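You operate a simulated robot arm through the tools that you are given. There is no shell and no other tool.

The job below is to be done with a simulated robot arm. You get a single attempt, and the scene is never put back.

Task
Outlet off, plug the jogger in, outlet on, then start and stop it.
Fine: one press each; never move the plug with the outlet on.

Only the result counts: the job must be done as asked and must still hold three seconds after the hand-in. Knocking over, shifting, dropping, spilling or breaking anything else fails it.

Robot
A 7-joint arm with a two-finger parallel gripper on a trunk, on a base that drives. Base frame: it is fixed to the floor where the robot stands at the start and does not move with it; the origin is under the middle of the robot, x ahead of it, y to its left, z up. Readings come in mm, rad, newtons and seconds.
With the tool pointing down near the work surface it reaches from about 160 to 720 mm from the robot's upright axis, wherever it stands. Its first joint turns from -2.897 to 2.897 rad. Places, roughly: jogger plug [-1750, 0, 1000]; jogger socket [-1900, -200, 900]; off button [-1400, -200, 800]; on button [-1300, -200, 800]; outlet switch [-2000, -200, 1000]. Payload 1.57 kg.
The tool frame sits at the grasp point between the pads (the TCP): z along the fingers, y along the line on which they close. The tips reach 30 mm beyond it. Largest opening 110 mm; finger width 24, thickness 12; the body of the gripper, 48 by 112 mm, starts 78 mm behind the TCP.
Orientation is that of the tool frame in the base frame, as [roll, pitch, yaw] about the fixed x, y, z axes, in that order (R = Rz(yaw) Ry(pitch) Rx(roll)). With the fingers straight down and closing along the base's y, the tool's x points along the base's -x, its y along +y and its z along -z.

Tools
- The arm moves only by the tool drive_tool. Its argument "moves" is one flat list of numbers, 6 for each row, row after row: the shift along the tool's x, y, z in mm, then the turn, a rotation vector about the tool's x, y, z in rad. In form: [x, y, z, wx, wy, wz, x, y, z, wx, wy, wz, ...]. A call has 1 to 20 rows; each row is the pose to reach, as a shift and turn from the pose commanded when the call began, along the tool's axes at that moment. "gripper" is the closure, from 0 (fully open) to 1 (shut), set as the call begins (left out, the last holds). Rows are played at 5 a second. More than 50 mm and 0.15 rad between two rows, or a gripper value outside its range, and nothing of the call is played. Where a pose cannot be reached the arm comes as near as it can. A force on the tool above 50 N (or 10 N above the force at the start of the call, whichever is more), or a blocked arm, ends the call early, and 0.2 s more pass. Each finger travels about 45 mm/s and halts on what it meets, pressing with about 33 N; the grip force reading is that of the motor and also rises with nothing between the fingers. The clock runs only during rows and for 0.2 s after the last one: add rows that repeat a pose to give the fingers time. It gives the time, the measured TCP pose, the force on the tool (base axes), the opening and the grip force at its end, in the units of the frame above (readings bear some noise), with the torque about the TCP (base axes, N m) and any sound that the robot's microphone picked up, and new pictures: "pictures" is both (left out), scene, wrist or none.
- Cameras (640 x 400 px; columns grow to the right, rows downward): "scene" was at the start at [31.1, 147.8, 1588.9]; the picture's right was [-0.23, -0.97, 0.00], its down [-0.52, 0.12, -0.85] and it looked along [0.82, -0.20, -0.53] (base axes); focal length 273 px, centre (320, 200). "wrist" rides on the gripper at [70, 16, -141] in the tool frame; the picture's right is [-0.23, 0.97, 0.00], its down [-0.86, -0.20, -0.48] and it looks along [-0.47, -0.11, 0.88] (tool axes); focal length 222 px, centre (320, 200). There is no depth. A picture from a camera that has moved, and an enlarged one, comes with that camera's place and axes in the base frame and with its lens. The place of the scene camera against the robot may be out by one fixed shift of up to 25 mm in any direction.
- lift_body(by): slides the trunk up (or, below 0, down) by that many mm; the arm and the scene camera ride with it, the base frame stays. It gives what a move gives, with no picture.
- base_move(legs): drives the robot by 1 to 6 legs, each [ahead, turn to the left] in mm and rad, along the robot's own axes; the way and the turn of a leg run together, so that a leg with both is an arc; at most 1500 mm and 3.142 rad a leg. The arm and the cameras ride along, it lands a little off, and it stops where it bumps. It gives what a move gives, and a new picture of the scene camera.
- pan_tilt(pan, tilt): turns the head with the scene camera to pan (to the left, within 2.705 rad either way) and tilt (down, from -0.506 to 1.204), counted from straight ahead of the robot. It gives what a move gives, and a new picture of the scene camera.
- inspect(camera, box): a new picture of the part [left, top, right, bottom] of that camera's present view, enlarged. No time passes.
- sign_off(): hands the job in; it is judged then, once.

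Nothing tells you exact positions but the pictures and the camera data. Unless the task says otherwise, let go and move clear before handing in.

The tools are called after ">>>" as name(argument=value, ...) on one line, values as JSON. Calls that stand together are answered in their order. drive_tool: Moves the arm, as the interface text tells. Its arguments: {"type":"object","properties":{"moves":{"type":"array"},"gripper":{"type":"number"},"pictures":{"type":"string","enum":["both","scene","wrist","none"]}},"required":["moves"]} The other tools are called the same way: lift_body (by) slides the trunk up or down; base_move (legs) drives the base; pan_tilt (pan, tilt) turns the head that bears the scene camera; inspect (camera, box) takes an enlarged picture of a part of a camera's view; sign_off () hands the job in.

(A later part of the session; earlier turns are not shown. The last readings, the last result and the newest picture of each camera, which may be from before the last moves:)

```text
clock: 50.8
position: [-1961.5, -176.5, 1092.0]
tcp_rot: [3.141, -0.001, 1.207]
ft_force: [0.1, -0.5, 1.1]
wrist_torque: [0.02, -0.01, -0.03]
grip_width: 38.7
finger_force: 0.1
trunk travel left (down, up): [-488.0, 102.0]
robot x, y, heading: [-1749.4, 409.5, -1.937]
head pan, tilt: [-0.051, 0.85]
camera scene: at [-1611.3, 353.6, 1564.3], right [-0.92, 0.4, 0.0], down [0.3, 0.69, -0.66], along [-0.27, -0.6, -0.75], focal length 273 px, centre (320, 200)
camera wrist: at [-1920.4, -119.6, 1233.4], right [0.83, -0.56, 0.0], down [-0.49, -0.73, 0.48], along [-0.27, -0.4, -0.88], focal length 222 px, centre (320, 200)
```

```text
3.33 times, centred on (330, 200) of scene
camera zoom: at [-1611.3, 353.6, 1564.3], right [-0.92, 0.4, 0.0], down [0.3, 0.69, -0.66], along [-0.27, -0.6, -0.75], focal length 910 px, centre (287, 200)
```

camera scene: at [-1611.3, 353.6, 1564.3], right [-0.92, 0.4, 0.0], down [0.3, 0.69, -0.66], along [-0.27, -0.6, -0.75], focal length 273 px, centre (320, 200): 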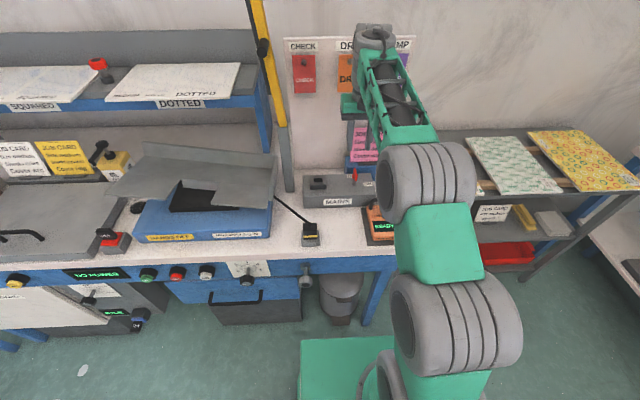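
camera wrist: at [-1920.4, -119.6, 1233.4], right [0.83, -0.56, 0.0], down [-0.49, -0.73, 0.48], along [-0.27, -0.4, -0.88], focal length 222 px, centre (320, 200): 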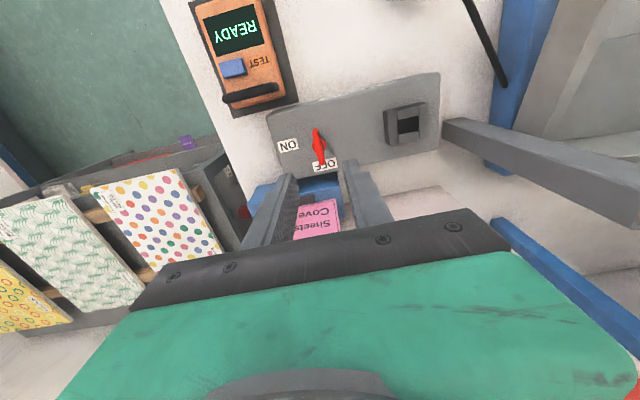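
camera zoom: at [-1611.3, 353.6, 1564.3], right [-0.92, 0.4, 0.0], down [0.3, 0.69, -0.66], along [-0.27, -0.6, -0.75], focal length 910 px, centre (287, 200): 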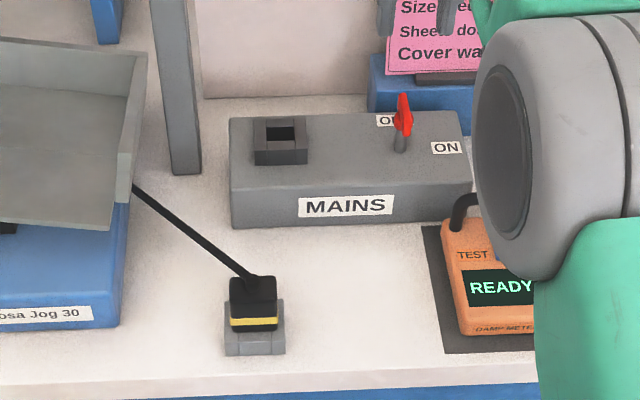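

The handle now points to OFF and stays there, so the outlet is off. The plug triangulates to a top centre of about (-1768,-78,937) and the socket to about (-1856,-223). I'll hover over the plug.

>>> drive_tool(moves=[32, 29, 0, 0, 0, 0, 64, 58, 0, 0, 0, 0, 96, 87, 0, 0, 0, 0, 128, 116, 0, 0, 0, 0, 161, 146, 0, 0, 0, 0, 161, 146, 0, 0, 0, 0], gripper=0.3)

>>> inspect(camera="wrist", box=[230, 80, 410, 200])

>>> inspect(camera="scene", box=[260, 150, 400, 250])

```text
clock: 52.2
position: [-1767.2, -76.9, 1093.1]
tcp_rot: [-3.14, 0.002, 1.206]
ft_force: [0.6, -1.0, -0.2]
wrist_torque: [0.01, 0.01, 0.02]
grip_width: 77.2
finger_force: 0.1
trunk travel left (down, up): [-488.0, 102.0]
robot x, y, heading: [-1749.1, 413.7, -1.942]
head pan, tilt: [-0.051, 0.85]
camera scene: at [-1611.1, 353.6, 1564.3], right [-0.92, 0.4, 0.0], down [0.3, 0.69, -0.66], along [-0.27, -0.6, -0.75], focal length 273 px, centre (320, 200)
camera wrist: at [-1726.7, -19.7, 1233.9], right [0.83, -0.56, 0.0], down [-0.49, -0.73, 0.48], along [-0.27, -0.4, -0.88], focal length 222 px, centre (320, 200)
```

scene: 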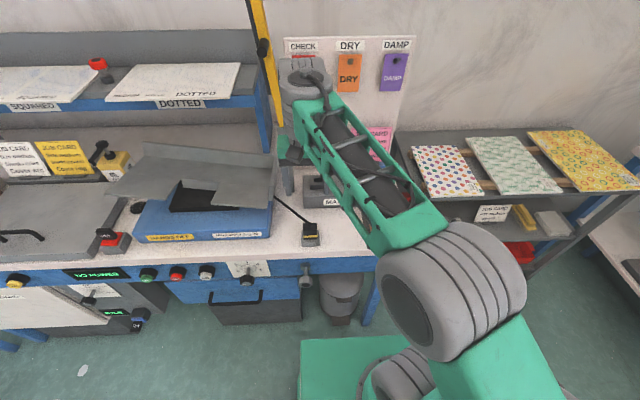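
wrist: 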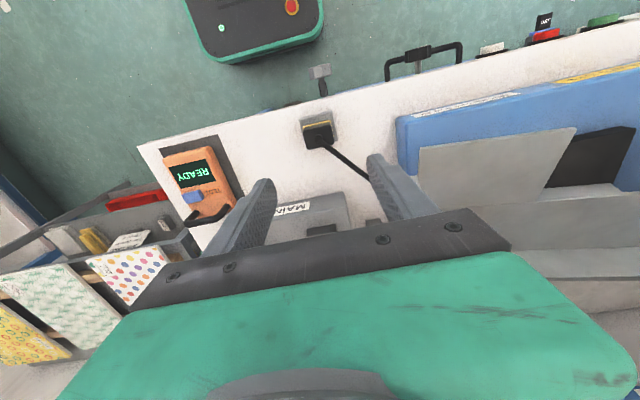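

```text
3.33 times, centred on (320, 140) of wrist
camera zoom: at [-1726.7, -19.7, 1233.9], right [0.83, -0.56, 0.0], down [-0.49, -0.73, 0.48], along [-0.27, -0.4, -0.88], focal length 740 px, centre (320, 400)
```

zoom: 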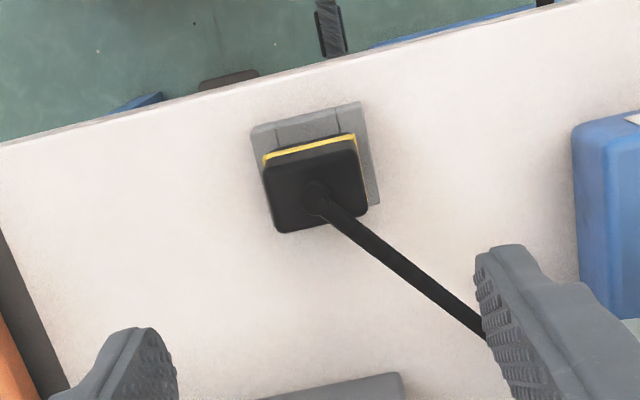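

```text
4.00 times, centred on (330, 200) of scene
camera zoom: at [-1611.1, 353.6, 1564.3], right [-0.92, 0.4, 0.0], down [0.3, 0.69, -0.66], along [-0.27, -0.6, -0.75], focal length 1092 px, centre (280, 200)
```

zoom: 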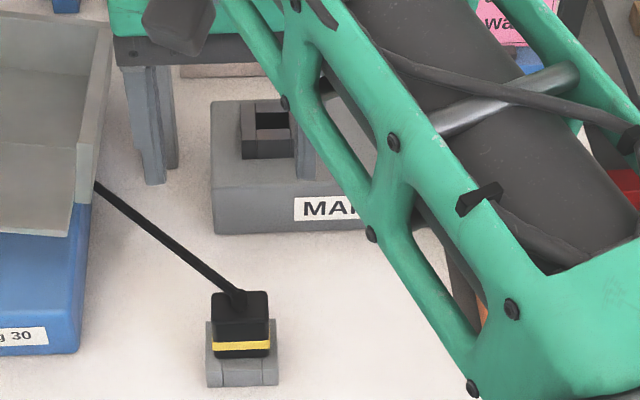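

The plug is about 38×24 mm, lined up with the bench, centred at (-1766,-76), top z≈934; the table is at z≈865. Before gripping it I'll survey the socket from directly above with an empty gripper to get an accurate offset.

>>> drive_tool(moves=[-10, -33, 0, 0, 0, 0, -50, -33, 0, 0, 0, 0, -90, -33, 0, 0, 0, 0, -130, -33, 0, 0, 0, 0, -169, -33, 0, 0, 0, 0, -169, -33, 0, 0, 0, 0])

>>> inspect(camera="wrist", box=[230, 80, 410, 200])

>>> inspect(camera="wrist", box=[275, 105, 365, 175])

```text
clock: 53.6
position: [-1857.9, -225.0, 1094.5]
tcp_rot: [3.141, -0.001, 1.209]
ft_force: [0.0, 0.2, -0.6]
wrist_torque: [0.02, 0.01, -0.01]
grip_width: 76.8
finger_force: 0.1
trunk travel left (down, up): [-488.0, 102.0]
robot x, y, heading: [-1749.1, 414.5, -1.937]
head pan, tilt: [-0.051, 0.85]
camera scene: at [-1611.3, 353.3, 1564.3], right [-0.92, 0.4, 0.0], down [0.3, 0.69, -0.66], along [-0.27, -0.6, -0.75], focal length 273 px, centre (320, 200)
camera wrist: at [-1817.4, -167.7, 1235.4], right [0.83, -0.56, 0.0], down [-0.49, -0.73, 0.48], along [-0.27, -0.4, -0.88], focal length 222 px, centre (320, 200)
```

scene: 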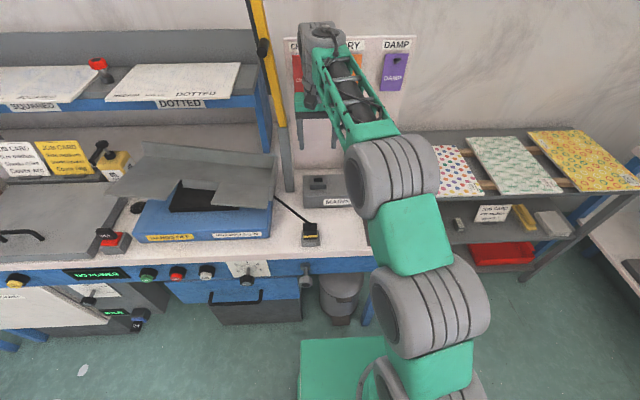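
wrist: 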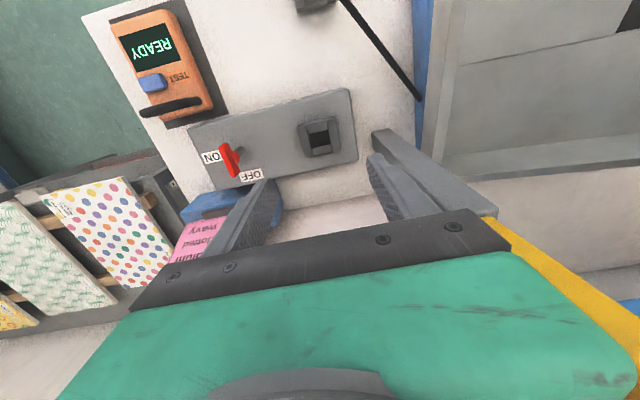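

```text
3.33 times, centred on (320, 140) of wrist
camera zoom: at [-1817.4, -167.7, 1235.4], right [0.83, -0.56, 0.0], down [-0.49, -0.73, 0.48], along [-0.27, -0.4, -0.88], focal length 740 px, centre (320, 400)
```

zoom: 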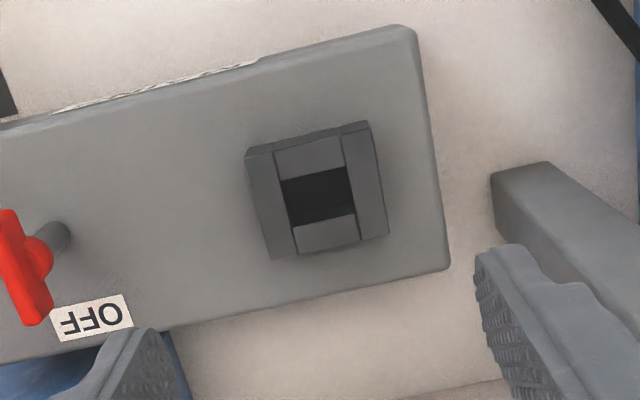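

```text
5.71 times, centred on (320, 140) of wrist
camera zoom: at [-1817.4, -167.7, 1235.4], right [0.83, -0.56, 0.0], down [-0.49, -0.73, 0.48], along [-0.27, -0.4, -0.88], focal length 1269 px, centre (320, 543)
```

zoom: 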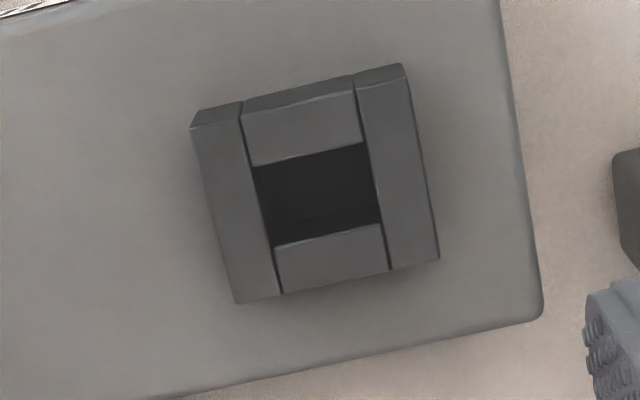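

The slot measures about 26×18 mm, its rim is at about z 941 and its centre about (-1856,-225). I'll take a closer look from lower down to tighten that.

>>> drive_tool(moves=[0, 0, 35, 0, 0, 0, 0, 0, 70, 0, 0, 0, 0, 0, 70, 0, 0, 0, 0, 0, 70, 0, 0, 0], pictures="wrist")

>>> inspect(camera="wrist", box=[275, 95, 365, 155])

```text
clock: 54.6
position: [-1858.7, -225.6, 1026.1]
tcp_rot: [3.141, 0.001, 1.207]
ft_force: [-0.5, 0.5, -1.1]
wrist_torque: [0.02, 0.02, -0.02]
grip_width: 77.3
finger_force: 0.0
trunk travel left (down, up): [-488.0, 102.0]
robot x, y, heading: [-1748.4, 411.5, -1.935]
head pan, tilt: [-0.051, 0.85]
camera wrist: at [-1818.8, -168.0, 1166.3], right [0.83, -0.56, 0.0], down [-0.49, -0.73, 0.48], along [-0.27, -0.4, -0.88], focal length 222 px, centre (320, 200)
```

wrist: 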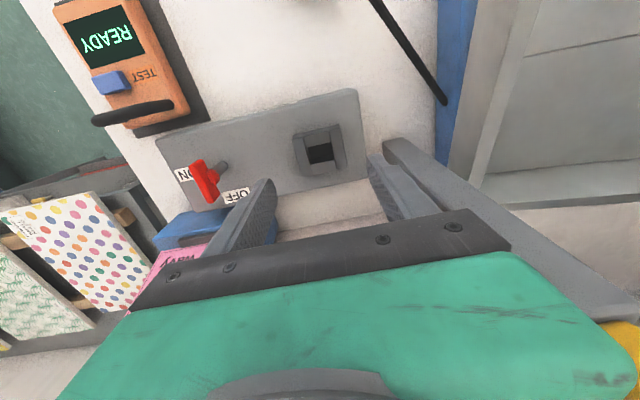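

```text
6.67 times, centred on (320, 125) of wrist
camera zoom: at [-1818.8, -168.0, 1166.3], right [0.83, -0.56, 0.0], down [-0.49, -0.73, 0.48], along [-0.27, -0.4, -0.88], focal length 1481 px, centre (320, 700)
```

zoom: 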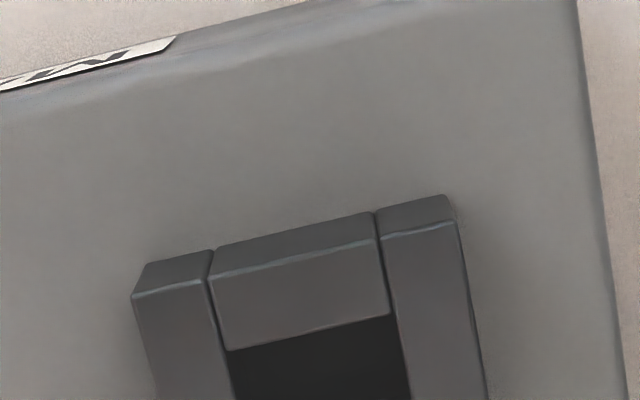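

>>> inspect(camera="wrist", box=[275, 120, 365, 180])

```text
6.67 times, centred on (320, 150) of wrist
camera zoom: at [-1818.8, -168.0, 1166.3], right [0.83, -0.56, 0.0], down [-0.49, -0.73, 0.48], along [-0.27, -0.4, -0.88], focal length 1481 px, centre (320, 533)
```

zoom: 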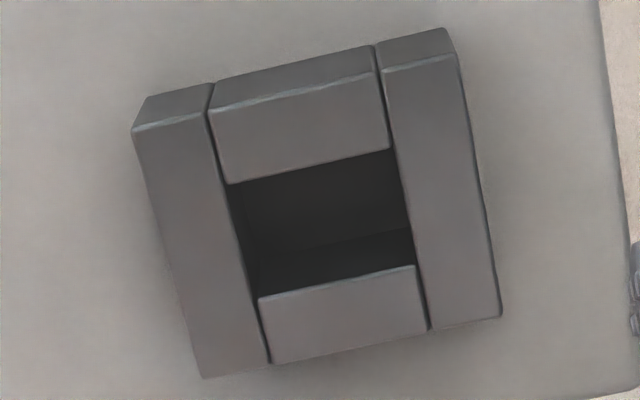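

The depth of the rim is still uncertain by several mm. I'll go back up and 30 mm further forward so the camera looks more steeply down at the socket, which makes the depth matter less.

>>> drive_tool(moves=[0, 0, -35, 0, 0, 0, 0, 0, -70, 0, 0, 0, -30, 0, -70, 0, 0, 0, -30, 0, -70, 0, 0, 0, -30, 0, -70, 0, 0, 0], pictures="wrist")

>>> inspect(camera="wrist", box=[275, 85, 365, 145])

```text
clock: 55.8
position: [-1871.1, -251.4, 1094.1]
tcp_rot: [-3.14, 0.0, 1.208]
ft_force: [-0.4, -0.4, -1.1]
wrist_torque: [-0.01, -0.02, -0.02]
grip_width: 77.3
finger_force: 0.0
trunk travel left (down, up): [-488.0, 102.0]
robot x, y, heading: [-1751.7, 413.1, -1.934]
head pan, tilt: [-0.051, 0.85]
camera wrist: at [-1830.0, -193.6, 1234.7], right [0.83, -0.56, 0.0], down [-0.49, -0.73, 0.48], along [-0.27, -0.4, -0.88], focal length 222 px, centre (320, 200)
```

wrist: 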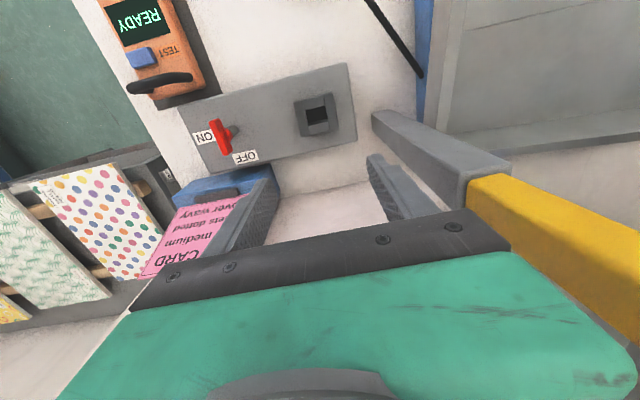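

```text
6.67 times, centred on (320, 115) of wrist
camera zoom: at [-1830.0, -193.6, 1234.7], right [0.83, -0.56, 0.0], down [-0.49, -0.73, 0.48], along [-0.27, -0.4, -0.88], focal length 1481 px, centre (320, 767)
```

zoom: 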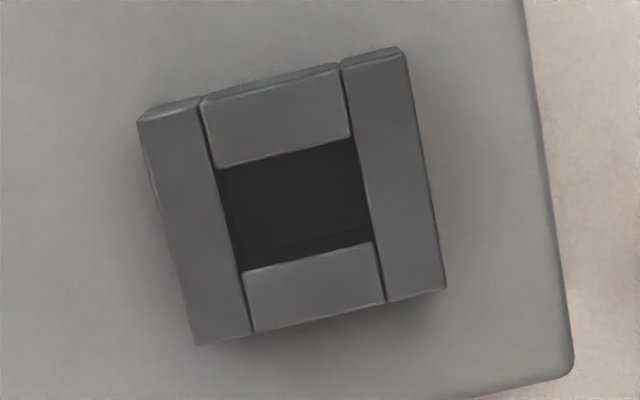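

All three camera views agree on the slot centre at (-1856.2,-224.9), rim z≈941, against the plug at (-1765.7,-75.8). The required shift is therefore (-90.5,-149.1). I'll go back over the plug and descend part-way.

>>> drive_tool(moves=[40, 0, 0, 0, 0, 0, 80, 0, 0, 0, 0, 0, 120, 0, 0, 0, 0, 0, 160, 10, 0, 0, 0, 0, 201, 36, 0, 0, 0, 0, 201, 36, 40, 0, 0, 0, 201, 36, 80, 0, 0, 0, 201, 36, 110, 0, 0, 0, 201, 36, 110, 0, 0, 0, 201, 36, 110, 0, 0, 0], gripper=0.35)

>>> inspect(camera="wrist", box=[250, 100, 400, 200])

>>> inspect(camera="scene", box=[260, 180, 380, 260])

```text
clock: 58.0
position: [-1764.4, -77.8, 985.8]
tcp_rot: [3.14, 0.0, 1.208]
ft_force: [0.4, -1.2, 0.6]
wrist_torque: [-0.01, 0.0, 0.0]
grip_width: 71.3
finger_force: 0.1
trunk travel left (down, up): [-488.0, 102.0]
robot x, y, heading: [-1750.5, 413.7, -1.932]
head pan, tilt: [-0.051, 0.85]
camera scene: at [-1611.3, 353.6, 1564.3], right [-0.92, 0.4, 0.0], down [0.3, 0.69, -0.66], along [-0.27, -0.6, -0.75], focal length 273 px, centre (320, 200)
camera wrist: at [-1725.0, -20.5, 1125.5], right [0.83, -0.56, 0.0], down [-0.49, -0.73, 0.48], along [-0.27, -0.4, -0.88], focal length 222 px, centre (320, 200)
```

scene: 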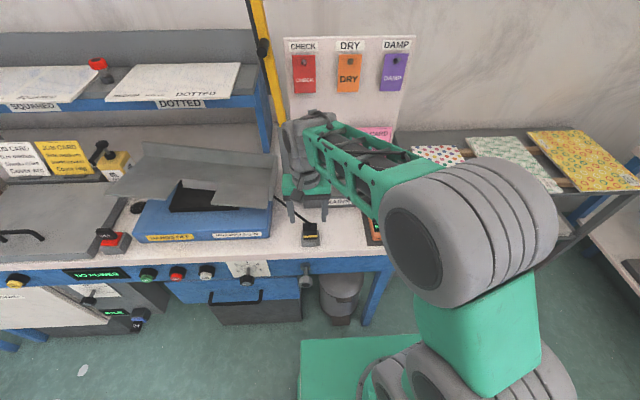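
wrist: 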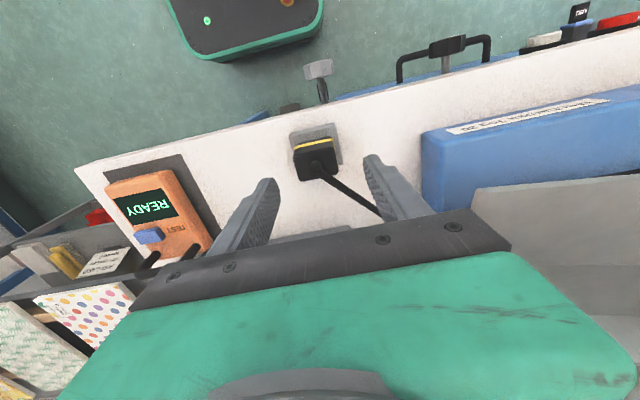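

```text
4.00 times, centred on (325, 150) of wrist
camera zoom: at [-1725.0, -20.5, 1125.5], right [0.83, -0.56, 0.0], down [-0.49, -0.73, 0.48], along [-0.27, -0.4, -0.88], focal length 888 px, centre (300, 400)
```

zoom: 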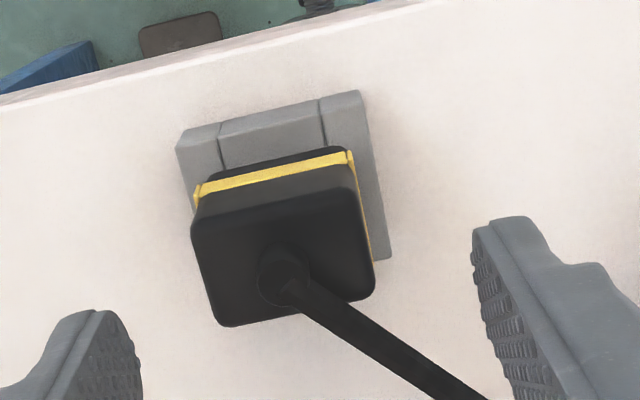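

```text
5.00 times, centred on (320, 220) of scene
camera zoom: at [-1611.3, 353.6, 1564.3], right [-0.92, 0.4, 0.0], down [0.3, 0.69, -0.66], along [-0.27, -0.6, -0.75], focal length 1365 px, centre (320, 100)
```

zoom: 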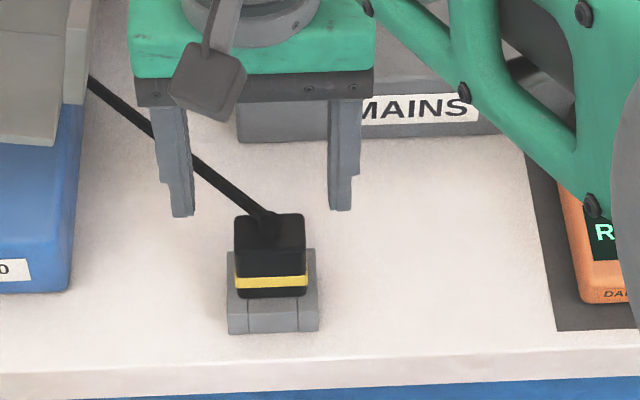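

The plug is between the fingers and the cable runs clear of both. I'll descend to about TCP z 925 and check before closing.

>>> drive_tool(moves=[3, -0.8, 20, 0, 0, 0, 3, -0.8, 45, 0, 0, 0, 3, -0.8, 60, 0, 0, 0, 3, -0.8, 60, 0, 0, 0, 3, -0.8, 60, 0, 0, 0])

>>> inspect(camera="wrist", box=[240, 90, 420, 210])

>>> inspect(camera="scene", box=[260, 180, 380, 260])

```text
clock: 59.2
position: [-1764.8, -73.7, 925.4]
tcp_rot: [3.141, 0.0, 1.205]
ft_force: [-0.4, -0.3, -0.5]
wrist_torque: [-0.01, 0.01, 0.0]
grip_width: 71.5
finger_force: 0.0
trunk travel left (down, up): [-488.0, 102.0]
robot x, y, heading: [-1751.8, 412.3, -1.936]
head pan, tilt: [-0.051, 0.85]
camera scene: at [-1611.3, 353.5, 1564.3], right [-0.92, 0.4, 0.0], down [0.3, 0.69, -0.66], along [-0.27, -0.6, -0.75], focal length 273 px, centre (320, 200)
camera wrist: at [-1724.3, -17.0, 1065.5], right [0.83, -0.56, 0.0], down [-0.49, -0.73, 0.48], along [-0.27, -0.4, -0.88], focal length 222 px, centre (320, 200)
```

scene: 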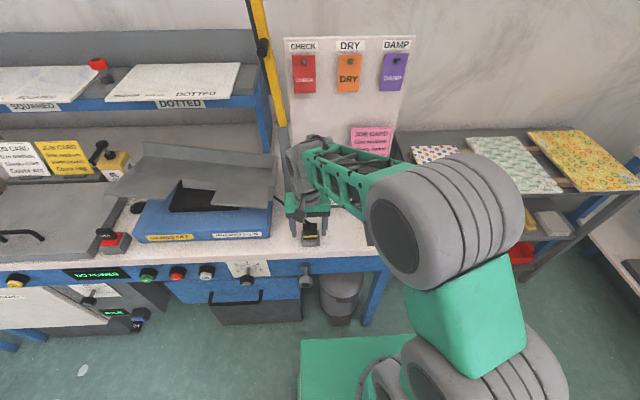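
wrist: 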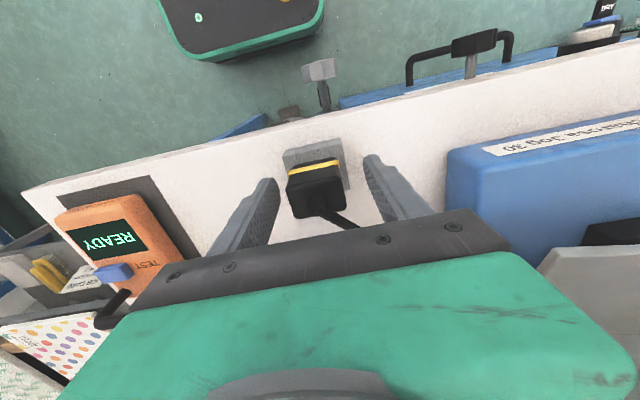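

```text
3.33 times, centred on (330, 150) of wrist
camera zoom: at [-1724.3, -17.0, 1065.5], right [0.83, -0.56, 0.0], down [-0.49, -0.73, 0.48], along [-0.27, -0.4, -0.88], focal length 740 px, centre (287, 367)
```

zoom: 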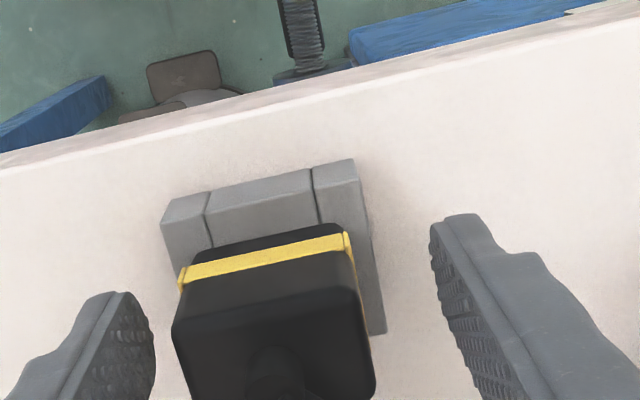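

```text
5.00 times, centred on (320, 220) of scene
camera zoom: at [-1611.3, 353.5, 1564.3], right [-0.92, 0.4, 0.0], down [0.3, 0.69, -0.66], along [-0.27, -0.6, -0.75], focal length 1365 px, centre (320, 100)
```

zoom: 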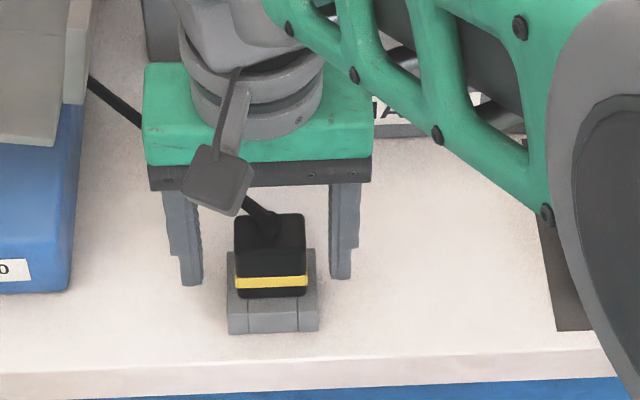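

The fingers straddle the plug evenly, with the tips at the yellow band and above the rest. I'll close.

>>> drive_tool(moves=[0, 0, 0, 0, 0, 0, 0, 0, 0, 0, 0, 0, 0, 0, 0, 0, 0, 0, 0, 0, 0, 0, 0, 0, 0, 0, 0, 0, 0, 0], gripper=1.0)

>>> inspect(camera="scene", box=[260, 180, 380, 260])

>>> inspect(camera="wrist", box=[240, 90, 420, 210])

```text
clock: 60.4
position: [-1766.0, -73.7, 924.7]
tcp_rot: [-3.141, 0.002, 1.204]
ft_force: [-2.7, 1.8, 0.6]
wrist_torque: [0.08, 0.16, -0.01]
grip_width: 39.2
finger_force: 33.6
trunk travel left (down, up): [-488.0, 102.0]
robot x, y, heading: [-1751.2, 414.5, -1.931]
head pan, tilt: [-0.051, 0.85]
camera scene: at [-1611.7, 353.6, 1564.4], right [-0.92, 0.4, 0.0], down [0.3, 0.69, -0.66], along [-0.27, -0.6, -0.75], focal length 273 px, centre (320, 200)
camera wrist: at [-1724.7, -16.9, 1065.6], right [0.83, -0.56, 0.0], down [-0.49, -0.73, 0.48], along [-0.27, -0.4, -0.88], focal length 222 px, centre (320, 200)
```

scene: 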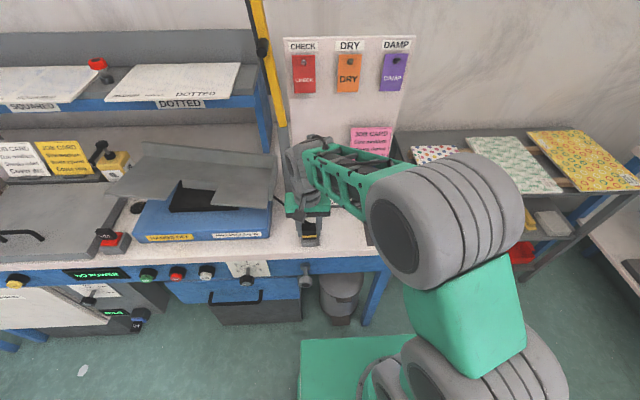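
wrist: 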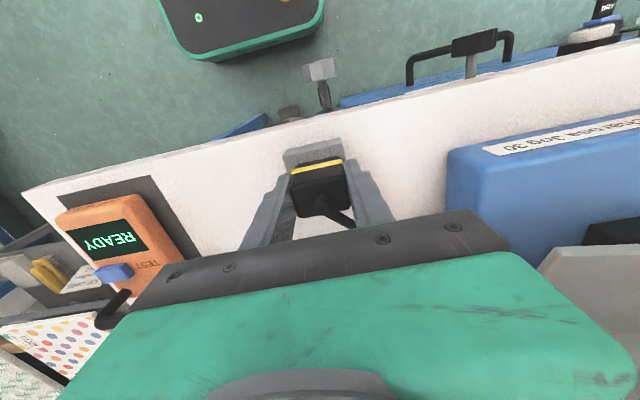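

```text
5.00 times, centred on (320, 220) of scene
camera zoom: at [-1611.7, 353.6, 1564.4], right [-0.92, 0.4, 0.0], down [0.3, 0.69, -0.66], along [-0.27, -0.6, -0.75], focal length 1365 px, centre (320, 100)
```

zoom: 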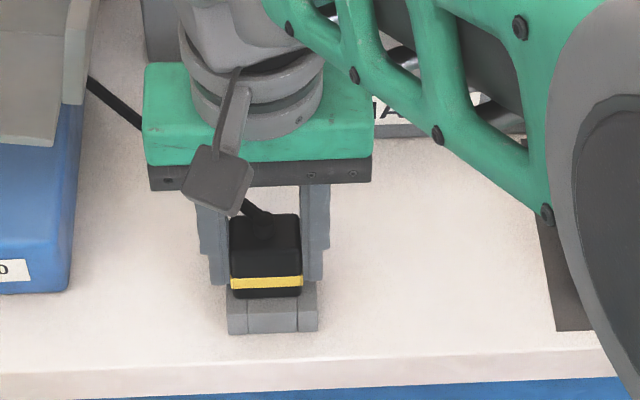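

```text
3.33 times, centred on (330, 150) of wrist
camera zoom: at [-1724.7, -16.9, 1065.6], right [0.83, -0.56, 0.0], down [-0.49, -0.73, 0.48], along [-0.27, -0.4, -0.88], focal length 740 px, centre (287, 367)
```

zoom: 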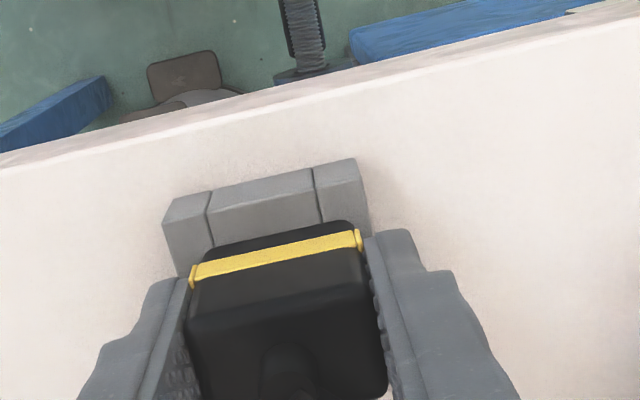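

The grip is good (39 mm, 34 N). The plug shifted about 3 mm sideways in its loose rest to centre itself in the fingers, and I've accounted for that. I'll lift it straight up.

>>> drive_tool(moves=[0, 0, -8, 0, 0, 0, 0, 0, -20, 0, 0, 0, 0, 0, -40, 0, 0, 0, 0, 0, -65, 0, 0, 0, 0, 0, -90, 0, 0, 0, 0, 0, -90, 0, 0, 0])

>>> inspect(camera="scene", box=[250, 140, 390, 260])

>>> inspect(camera="wrist", box=[240, 90, 420, 210])

```text
clock: 61.8
position: [-1765.8, -75.6, 1013.6]
tcp_rot: [3.141, 0.001, 1.207]
ft_force: [0.1, -0.8, -0.6]
wrist_torque: [0.01, 0.0, -0.02]
grip_width: 39.2
finger_force: 32.9
trunk travel left (down, up): [-488.0, 102.0]
robot x, y, heading: [-1748.5, 415.3, -1.932]
head pan, tilt: [-0.051, 0.85]
camera scene: at [-1611.4, 353.5, 1564.3], right [-0.92, 0.4, 0.0], down [0.3, 0.69, -0.66], along [-0.27, -0.6, -0.75], focal length 273 px, centre (320, 200)
camera wrist: at [-1725.0, -17.6, 1154.7], right [0.83, -0.56, 0.0], down [-0.49, -0.73, 0.48], along [-0.27, -0.4, -0.88], focal length 222 px, centre (320, 200)
```

scene: 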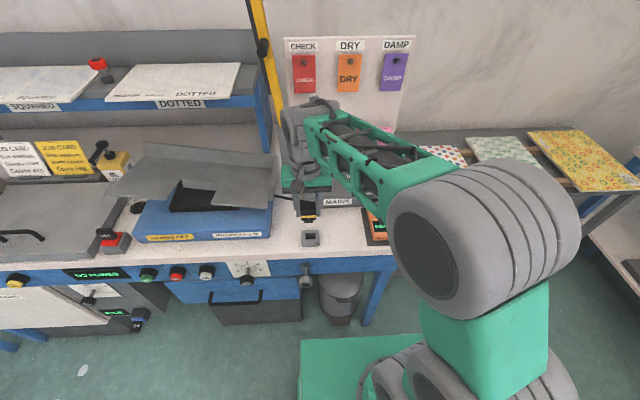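
wrist: 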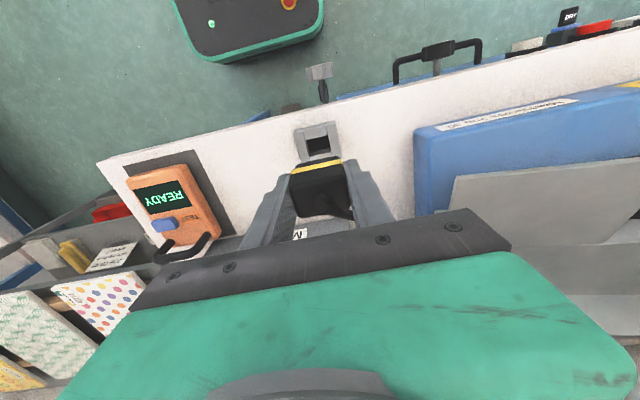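

```text
3.33 times, centred on (320, 200) of scene
camera zoom: at [-1611.4, 353.5, 1564.3], right [-0.92, 0.4, 0.0], down [0.3, 0.69, -0.66], along [-0.27, -0.6, -0.75], focal length 910 px, centre (320, 200)
```

zoom: 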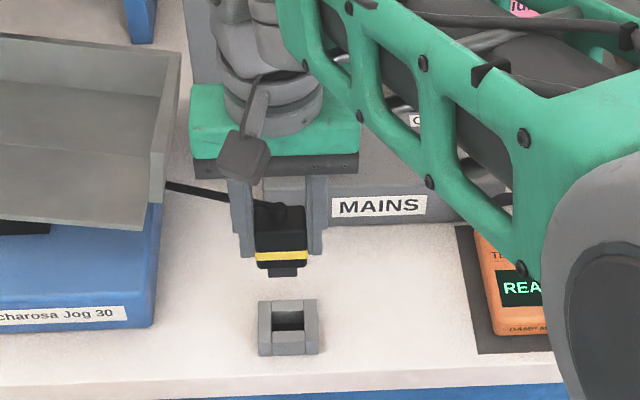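

```text
3.33 times, centred on (330, 150) of wrist
camera zoom: at [-1725.0, -17.6, 1154.7], right [0.83, -0.56, 0.0], down [-0.49, -0.73, 0.48], along [-0.27, -0.4, -0.88], focal length 740 px, centre (287, 367)
```

zoom: 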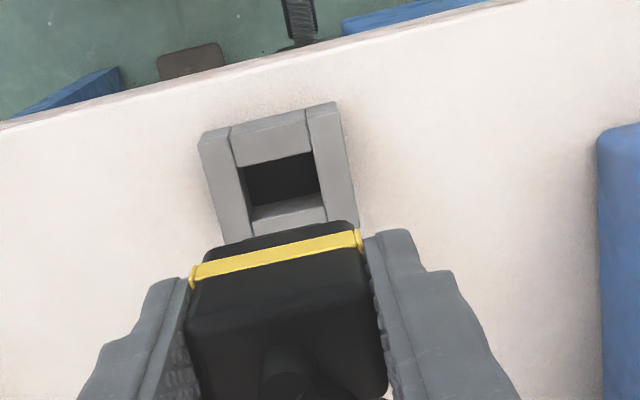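

The plug is free, with a short prong about 22 mm wide underneath, and the slot gives about ±2 mm. I'll carry it over the socket with some extra height.

>>> drive_tool(moves=[0, 0, -20, 0, 0, 0, -20, -20, -20, 0, 0, 0, -55, -34.8, -20, 0, 0, 0, -95, -34.8, -20, 0, 0, 0, -135, -34.8, -20, 0, 0, 0, -169.8, -34.8, -20, 0, 0, 0, -169.8, -34.8, -20, 0, 0, 0, -169.8, -34.8, -20, 0, 0, 0])

>>> inspect(camera="scene", box=[250, 120, 390, 240])

>>> inspect(camera="wrist", box=[240, 90, 420, 210])

```text
clock: 63.6
position: [-1855.8, -219.2, 1034.9]
tcp_rot: [3.141, 0.0, 1.208]
ft_force: [0.0, 0.2, -0.3]
wrist_torque: [-0.01, 0.02, 0.02]
grip_width: 39.3
finger_force: 33.1
trunk travel left (down, up): [-488.0, 102.0]
robot x, y, heading: [-1748.1, 412.5, -1.934]
head pan, tilt: [-0.051, 0.85]
camera scene: at [-1611.3, 353.7, 1564.3], right [-0.92, 0.4, 0.0], down [0.3, 0.69, -0.66], along [-0.27, -0.6, -0.75], focal length 273 px, centre (320, 200)
camera wrist: at [-1816.1, -162.6, 1175.2], right [0.83, -0.56, 0.0], down [-0.49, -0.73, 0.48], along [-0.27, -0.4, -0.88], focal length 222 px, centre (320, 200)
```

scene: 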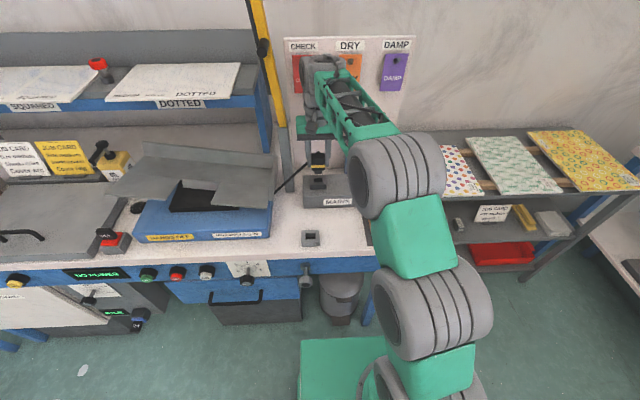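
wrist: 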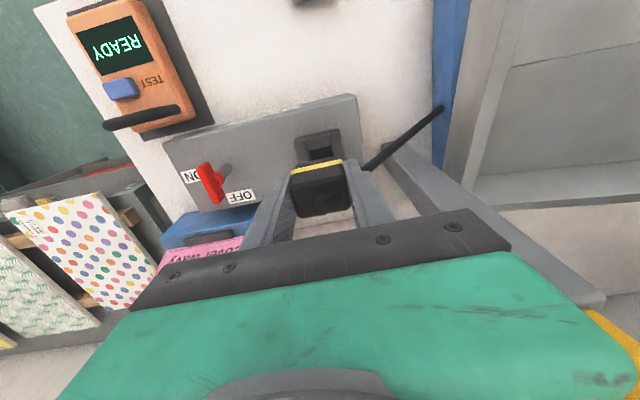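

```text
3.33 times, centred on (320, 180) of scene
camera zoom: at [-1611.3, 353.7, 1564.3], right [-0.92, 0.4, 0.0], down [0.3, 0.69, -0.66], along [-0.27, -0.6, -0.75], focal length 910 px, centre (320, 267)
```

zoom: 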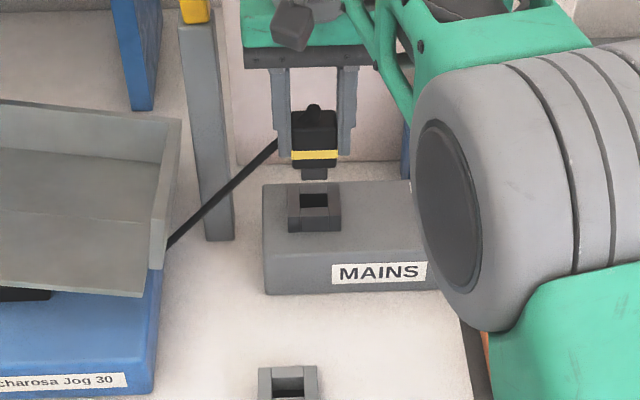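

```text
3.33 times, centred on (330, 150) of wrist
camera zoom: at [-1816.1, -162.6, 1175.2], right [0.83, -0.56, 0.0], down [-0.49, -0.73, 0.48], along [-0.27, -0.4, -0.88], focal length 740 px, centre (287, 367)
```

zoom: 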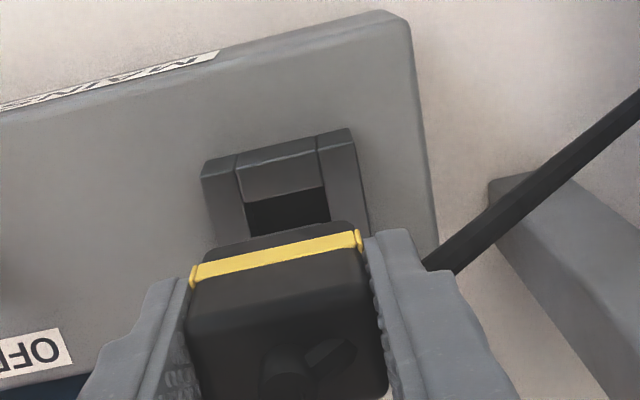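

The plug hangs just above the socket, and the scene view shows it lined up sideways. From the measurements it needs about 3 mm more forward. I'll apply that, come down 25 mm and check again.

>>> drive_tool(moves=[-3.2, -0.6, 0, 0, 0, 0, -3.2, -0.6, 12, 0, 0, 0, -3.2, -0.6, 25, 0, 0, 0, -3.2, -0.6, 25, 0, 0, 0, -3.2, -0.6, 25, 0, 0, 0])

>>> inspect(camera="scene", box=[290, 140, 350, 200])

>>> inspect(camera="wrist", box=[270, 110, 390, 190])

```text
clock: 64.8
position: [-1859.7, -224.3, 1007.3]
tcp_rot: [3.141, -0.001, 1.208]
ft_force: [0.1, -0.2, -1.6]
wrist_torque: [-0.02, -0.02, 0.0]
grip_width: 39.3
finger_force: 33.8
trunk travel left (down, up): [-488.0, 102.0]
robot x, y, heading: [-1748.4, 414.3, -1.936]
head pan, tilt: [-0.051, 0.85]
camera scene: at [-1611.4, 353.4, 1564.3], right [-0.92, 0.4, 0.0], down [0.3, 0.69, -0.66], along [-0.27, -0.6, -0.75], focal length 273 px, centre (320, 200)
camera wrist: at [-1818.6, -166.2, 1149.3], right [0.83, -0.56, 0.0], down [-0.49, -0.73, 0.48], along [-0.27, -0.4, -0.88], focal length 222 px, centre (320, 200)
```

scene: 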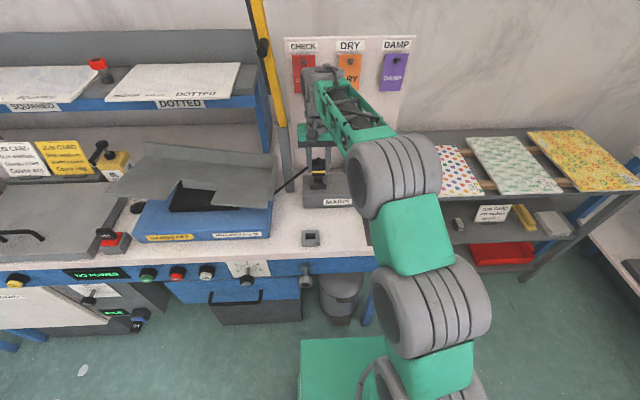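
wrist: 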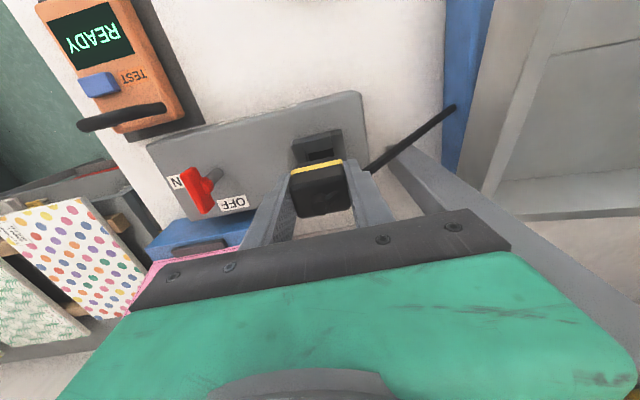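

```text
6.67 times, centred on (320, 170) of scene
camera zoom: at [-1611.4, 353.4, 1564.3], right [-0.92, 0.4, 0.0], down [0.3, 0.69, -0.66], along [-0.27, -0.6, -0.75], focal length 1820 px, centre (320, 400)
```

zoom: 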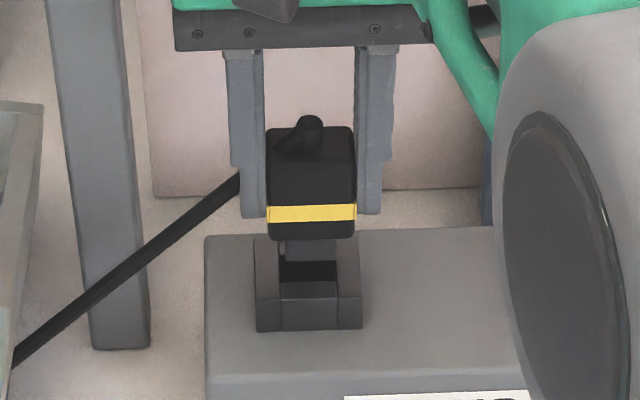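

```text
5.00 times, centred on (330, 150) of wrist
camera zoom: at [-1818.6, -166.2, 1149.3], right [0.83, -0.56, 0.0], down [-0.49, -0.73, 0.48], along [-0.27, -0.4, -0.88], focal length 1111 px, centre (270, 450)
```

zoom: 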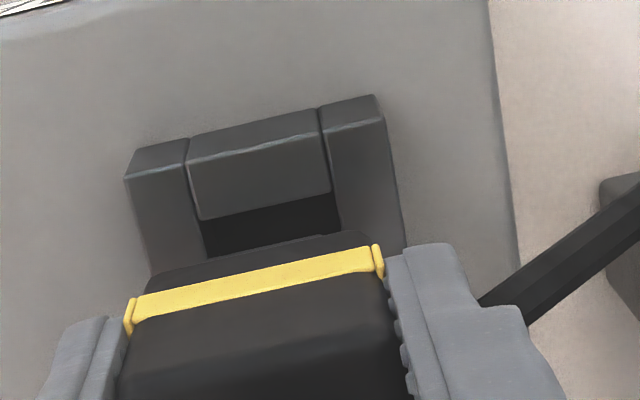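

In the scene view the prong sits about 1 mm too far right of the slot, while the fore-aft position looks right within error. I'll nudge left 0.9 mm and come down gently, watching the force.

>>> drive_tool(moves=[0, 0.9, 0, 0, 0, 0, 0, 0.9, 4, 0, 0, 0, 0, 0.9, 8, 0, 0, 0, 0, 0.9, 11, 0, 0, 0, 0, 0.9, 11, 0, 0, 0], pictures="wrist")

>>> inspect(camera="scene", box=[300, 150, 340, 190])

>>> inspect(camera="wrist", box=[270, 110, 390, 190])

```text
clock: 66.0
position: [-1857.8, -223.7, 998.9]
tcp_rot: [3.141, 0.0, 1.207]
ft_force: [2.0, 5.9, 5.9]
wrist_torque: [0.23, -0.06, -0.04]
grip_width: 39.2
finger_force: 32.9
trunk travel left (down, up): [-488.0, 102.0]
robot x, y, heading: [-1749.9, 414.3, -1.936]
head pan, tilt: [-0.051, 0.85]
camera wrist: at [-1816.9, -165.5, 1140.0], right [0.83, -0.56, 0.0], down [-0.49, -0.73, 0.48], along [-0.27, -0.4, -0.88], focal length 222 px, centre (320, 200)
```

wrist: 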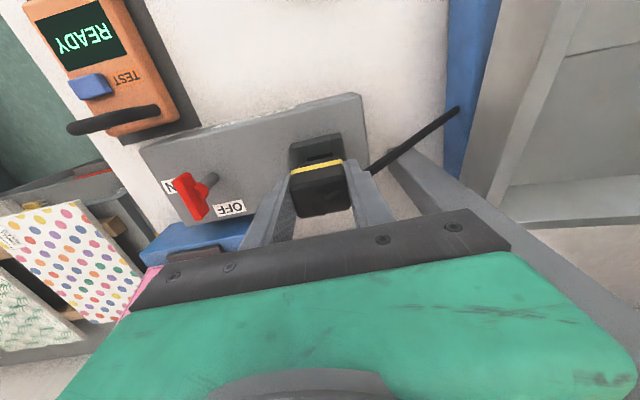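

```text
10.00 times, centred on (320, 170) of scene
camera zoom: at [-1611.1, 354.7, 1564.5], right [-0.92, 0.4, 0.0], down [0.3, 0.69, -0.66], along [-0.27, -0.6, -0.75], focal length 2730 px, centre (320, 500)
```

zoom: 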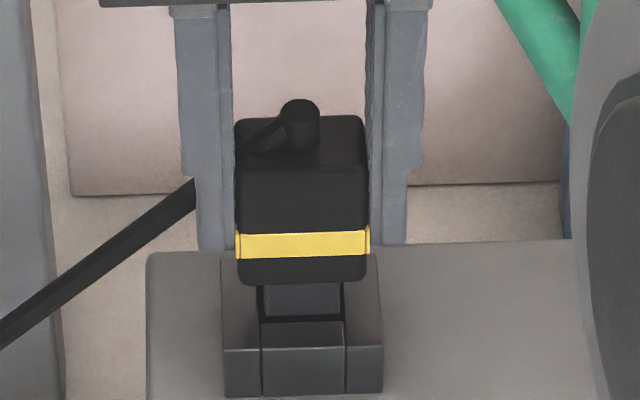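

```text
5.00 times, centred on (330, 150) of wrist
camera zoom: at [-1816.9, -165.5, 1140.0], right [0.83, -0.56, 0.0], down [-0.49, -0.73, 0.48], along [-0.27, -0.4, -0.88], focal length 1111 px, centre (270, 450)
```

zoom: 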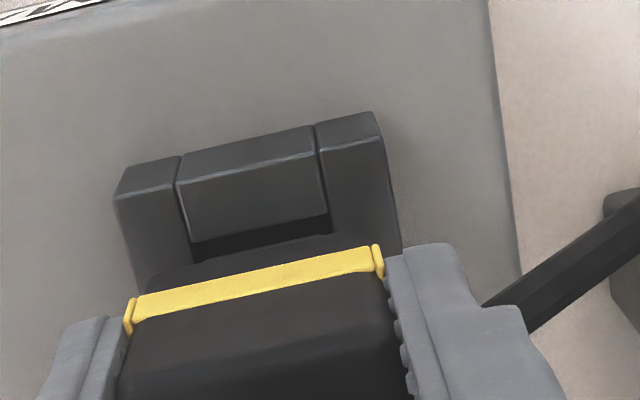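

Light contact (6 N) at TCP z≈999, with the reaction pointing towards the robot, so the prong is probably touching the rear rim; sideways it's centred. I'll lift slightly, move 1.2 mm towards the robot and try again.

>>> drive_tool(moves=[0, 0, -4, 0, 0, 0, 1.2, 0, -4, 0, 0, 0, 1.2, 0, -4, 0, 0, 0, 1.2, 0, 0, 0, 0, 0, 1.2, 0, 2, 0, 0, 0, 1.2, 0, 4, 0, 0, 0, 1.2, 0, 4, 0, 0, 0], pictures="wrist")

>>> inspect(camera="scene", box=[300, 150, 340, 190])

```text
clock: 67.6
position: [-1856.9, -222.6, 994.9]
tcp_rot: [3.141, 0.001, 1.209]
ft_force: [0.8, 2.7, -0.5]
wrist_torque: [0.14, -0.06, -0.03]
grip_width: 39.3
finger_force: 33.0
trunk travel left (down, up): [-488.0, 102.0]
robot x, y, heading: [-1750.6, 412.9, -1.936]
head pan, tilt: [-0.051, 0.85]
camera wrist: at [-1817.3, -164.8, 1135.1], right [0.83, -0.56, 0.0], down [-0.49, -0.73, 0.48], along [-0.27, -0.4, -0.88], focal length 222 px, centre (320, 200)
```

wrist: 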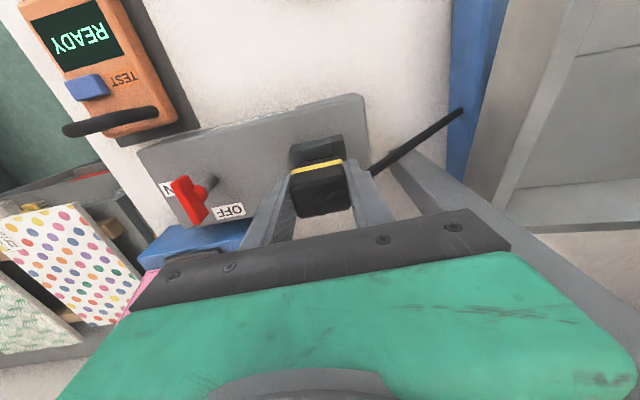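

```text
10.00 times, centred on (320, 170) of scene
camera zoom: at [-1611.2, 353.9, 1564.3], right [-0.92, 0.4, 0.0], down [0.3, 0.69, -0.66], along [-0.27, -0.6, -0.75], focal length 2730 px, centre (320, 500)
```

zoom: 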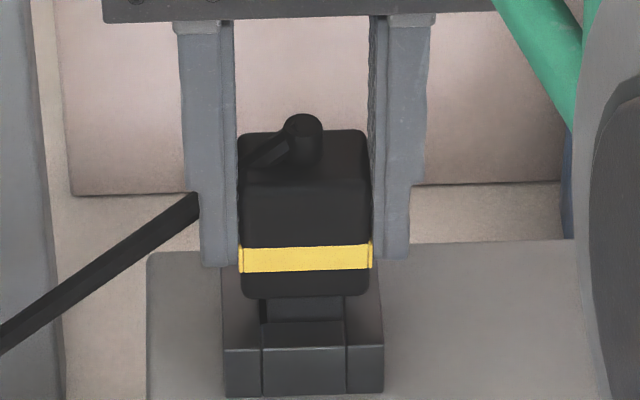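

The prong has entered the slot with no vertical resistance. I'll keep lowering in small steps with a slight relief in the direction of the side force.

>>> drive_tool(moves=[0.8, 0.5, 1, 0, 0, 0, 0.8, 0.5, 4, 0, 0, 0, 0.8, 0.5, 7, 0, 0, 0, 0.8, 0.5, 10, 0, 0, 0, 0.8, 0.5, 10, 0, 0, 0], pictures="none")

>>> inspect(camera="scene", box=[300, 150, 340, 190])

```text
clock: 68.8
position: [-1857.1, -222.6, 986.0]
tcp_rot: [-3.141, 0.005, 1.207]
ft_force: [0.7, 1.5, 8.1]
wrist_torque: [0.02, -0.01, -0.01]
grip_width: 39.3
finger_force: 32.7
trunk travel left (down, up): [-488.0, 102.0]
robot x, y, heading: [-1749.3, 413.3, -1.935]
head pan, tilt: [-0.051, 0.85]
```

```text
10.00 times, centred on (320, 170) of scene
camera zoom: at [-1611.1, 354.4, 1564.5], right [-0.92, 0.4, 0.0], down [0.3, 0.69, -0.66], along [-0.27, -0.6, -0.75], focal length 2730 px, centre (320, 500)
```

zoom: 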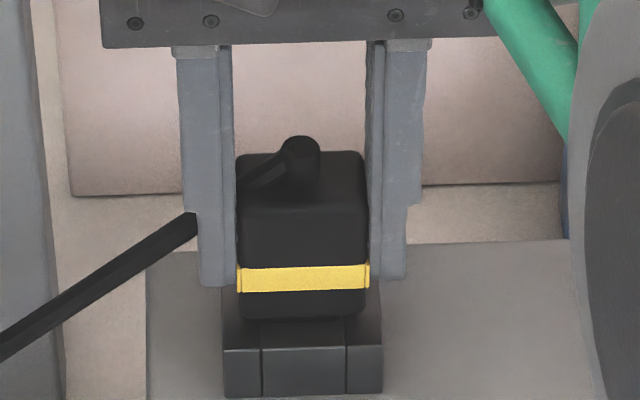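

There's mild resistance (8 N) at z≈986, and the body still looks several mm above the socket face. I'll continue pressing gently.

>>> drive_tool(moves=[0, 0, 2, 0, 0, 0, 0, 0, 4, 0, 0, 0, 0, 0, 6, 0, 0, 0, 0, 0, 6, 0, 0, 0], pictures="none")

>>> inspect(camera="scene", box=[300, 150, 340, 190])

```text
clock: 69.8
position: [-1856.3, -222.5, 981.6]
tcp_rot: [3.139, 0.007, 1.207]
ft_force: [-2.1, -3.2, 27.5]
wrist_torque: [-0.03, 0.07, -0.01]
grip_width: 39.9
finger_force: 33.5
trunk travel left (down, up): [-488.0, 102.0]
robot x, y, heading: [-1748.9, 413.6, -1.939]
head pan, tilt: [-0.051, 0.85]
```

```text
10.00 times, centred on (320, 170) of scene
camera zoom: at [-1611.2, 355.4, 1564.6], right [-0.92, 0.4, 0.0], down [0.3, 0.69, -0.66], along [-0.27, -0.6, -0.75], focal length 2730 px, centre (320, 500)
```

zoom: 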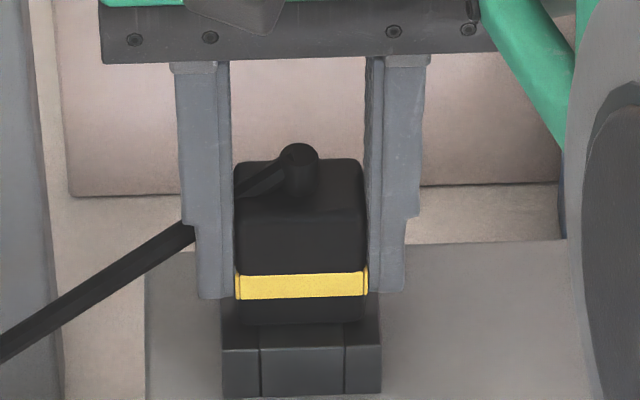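

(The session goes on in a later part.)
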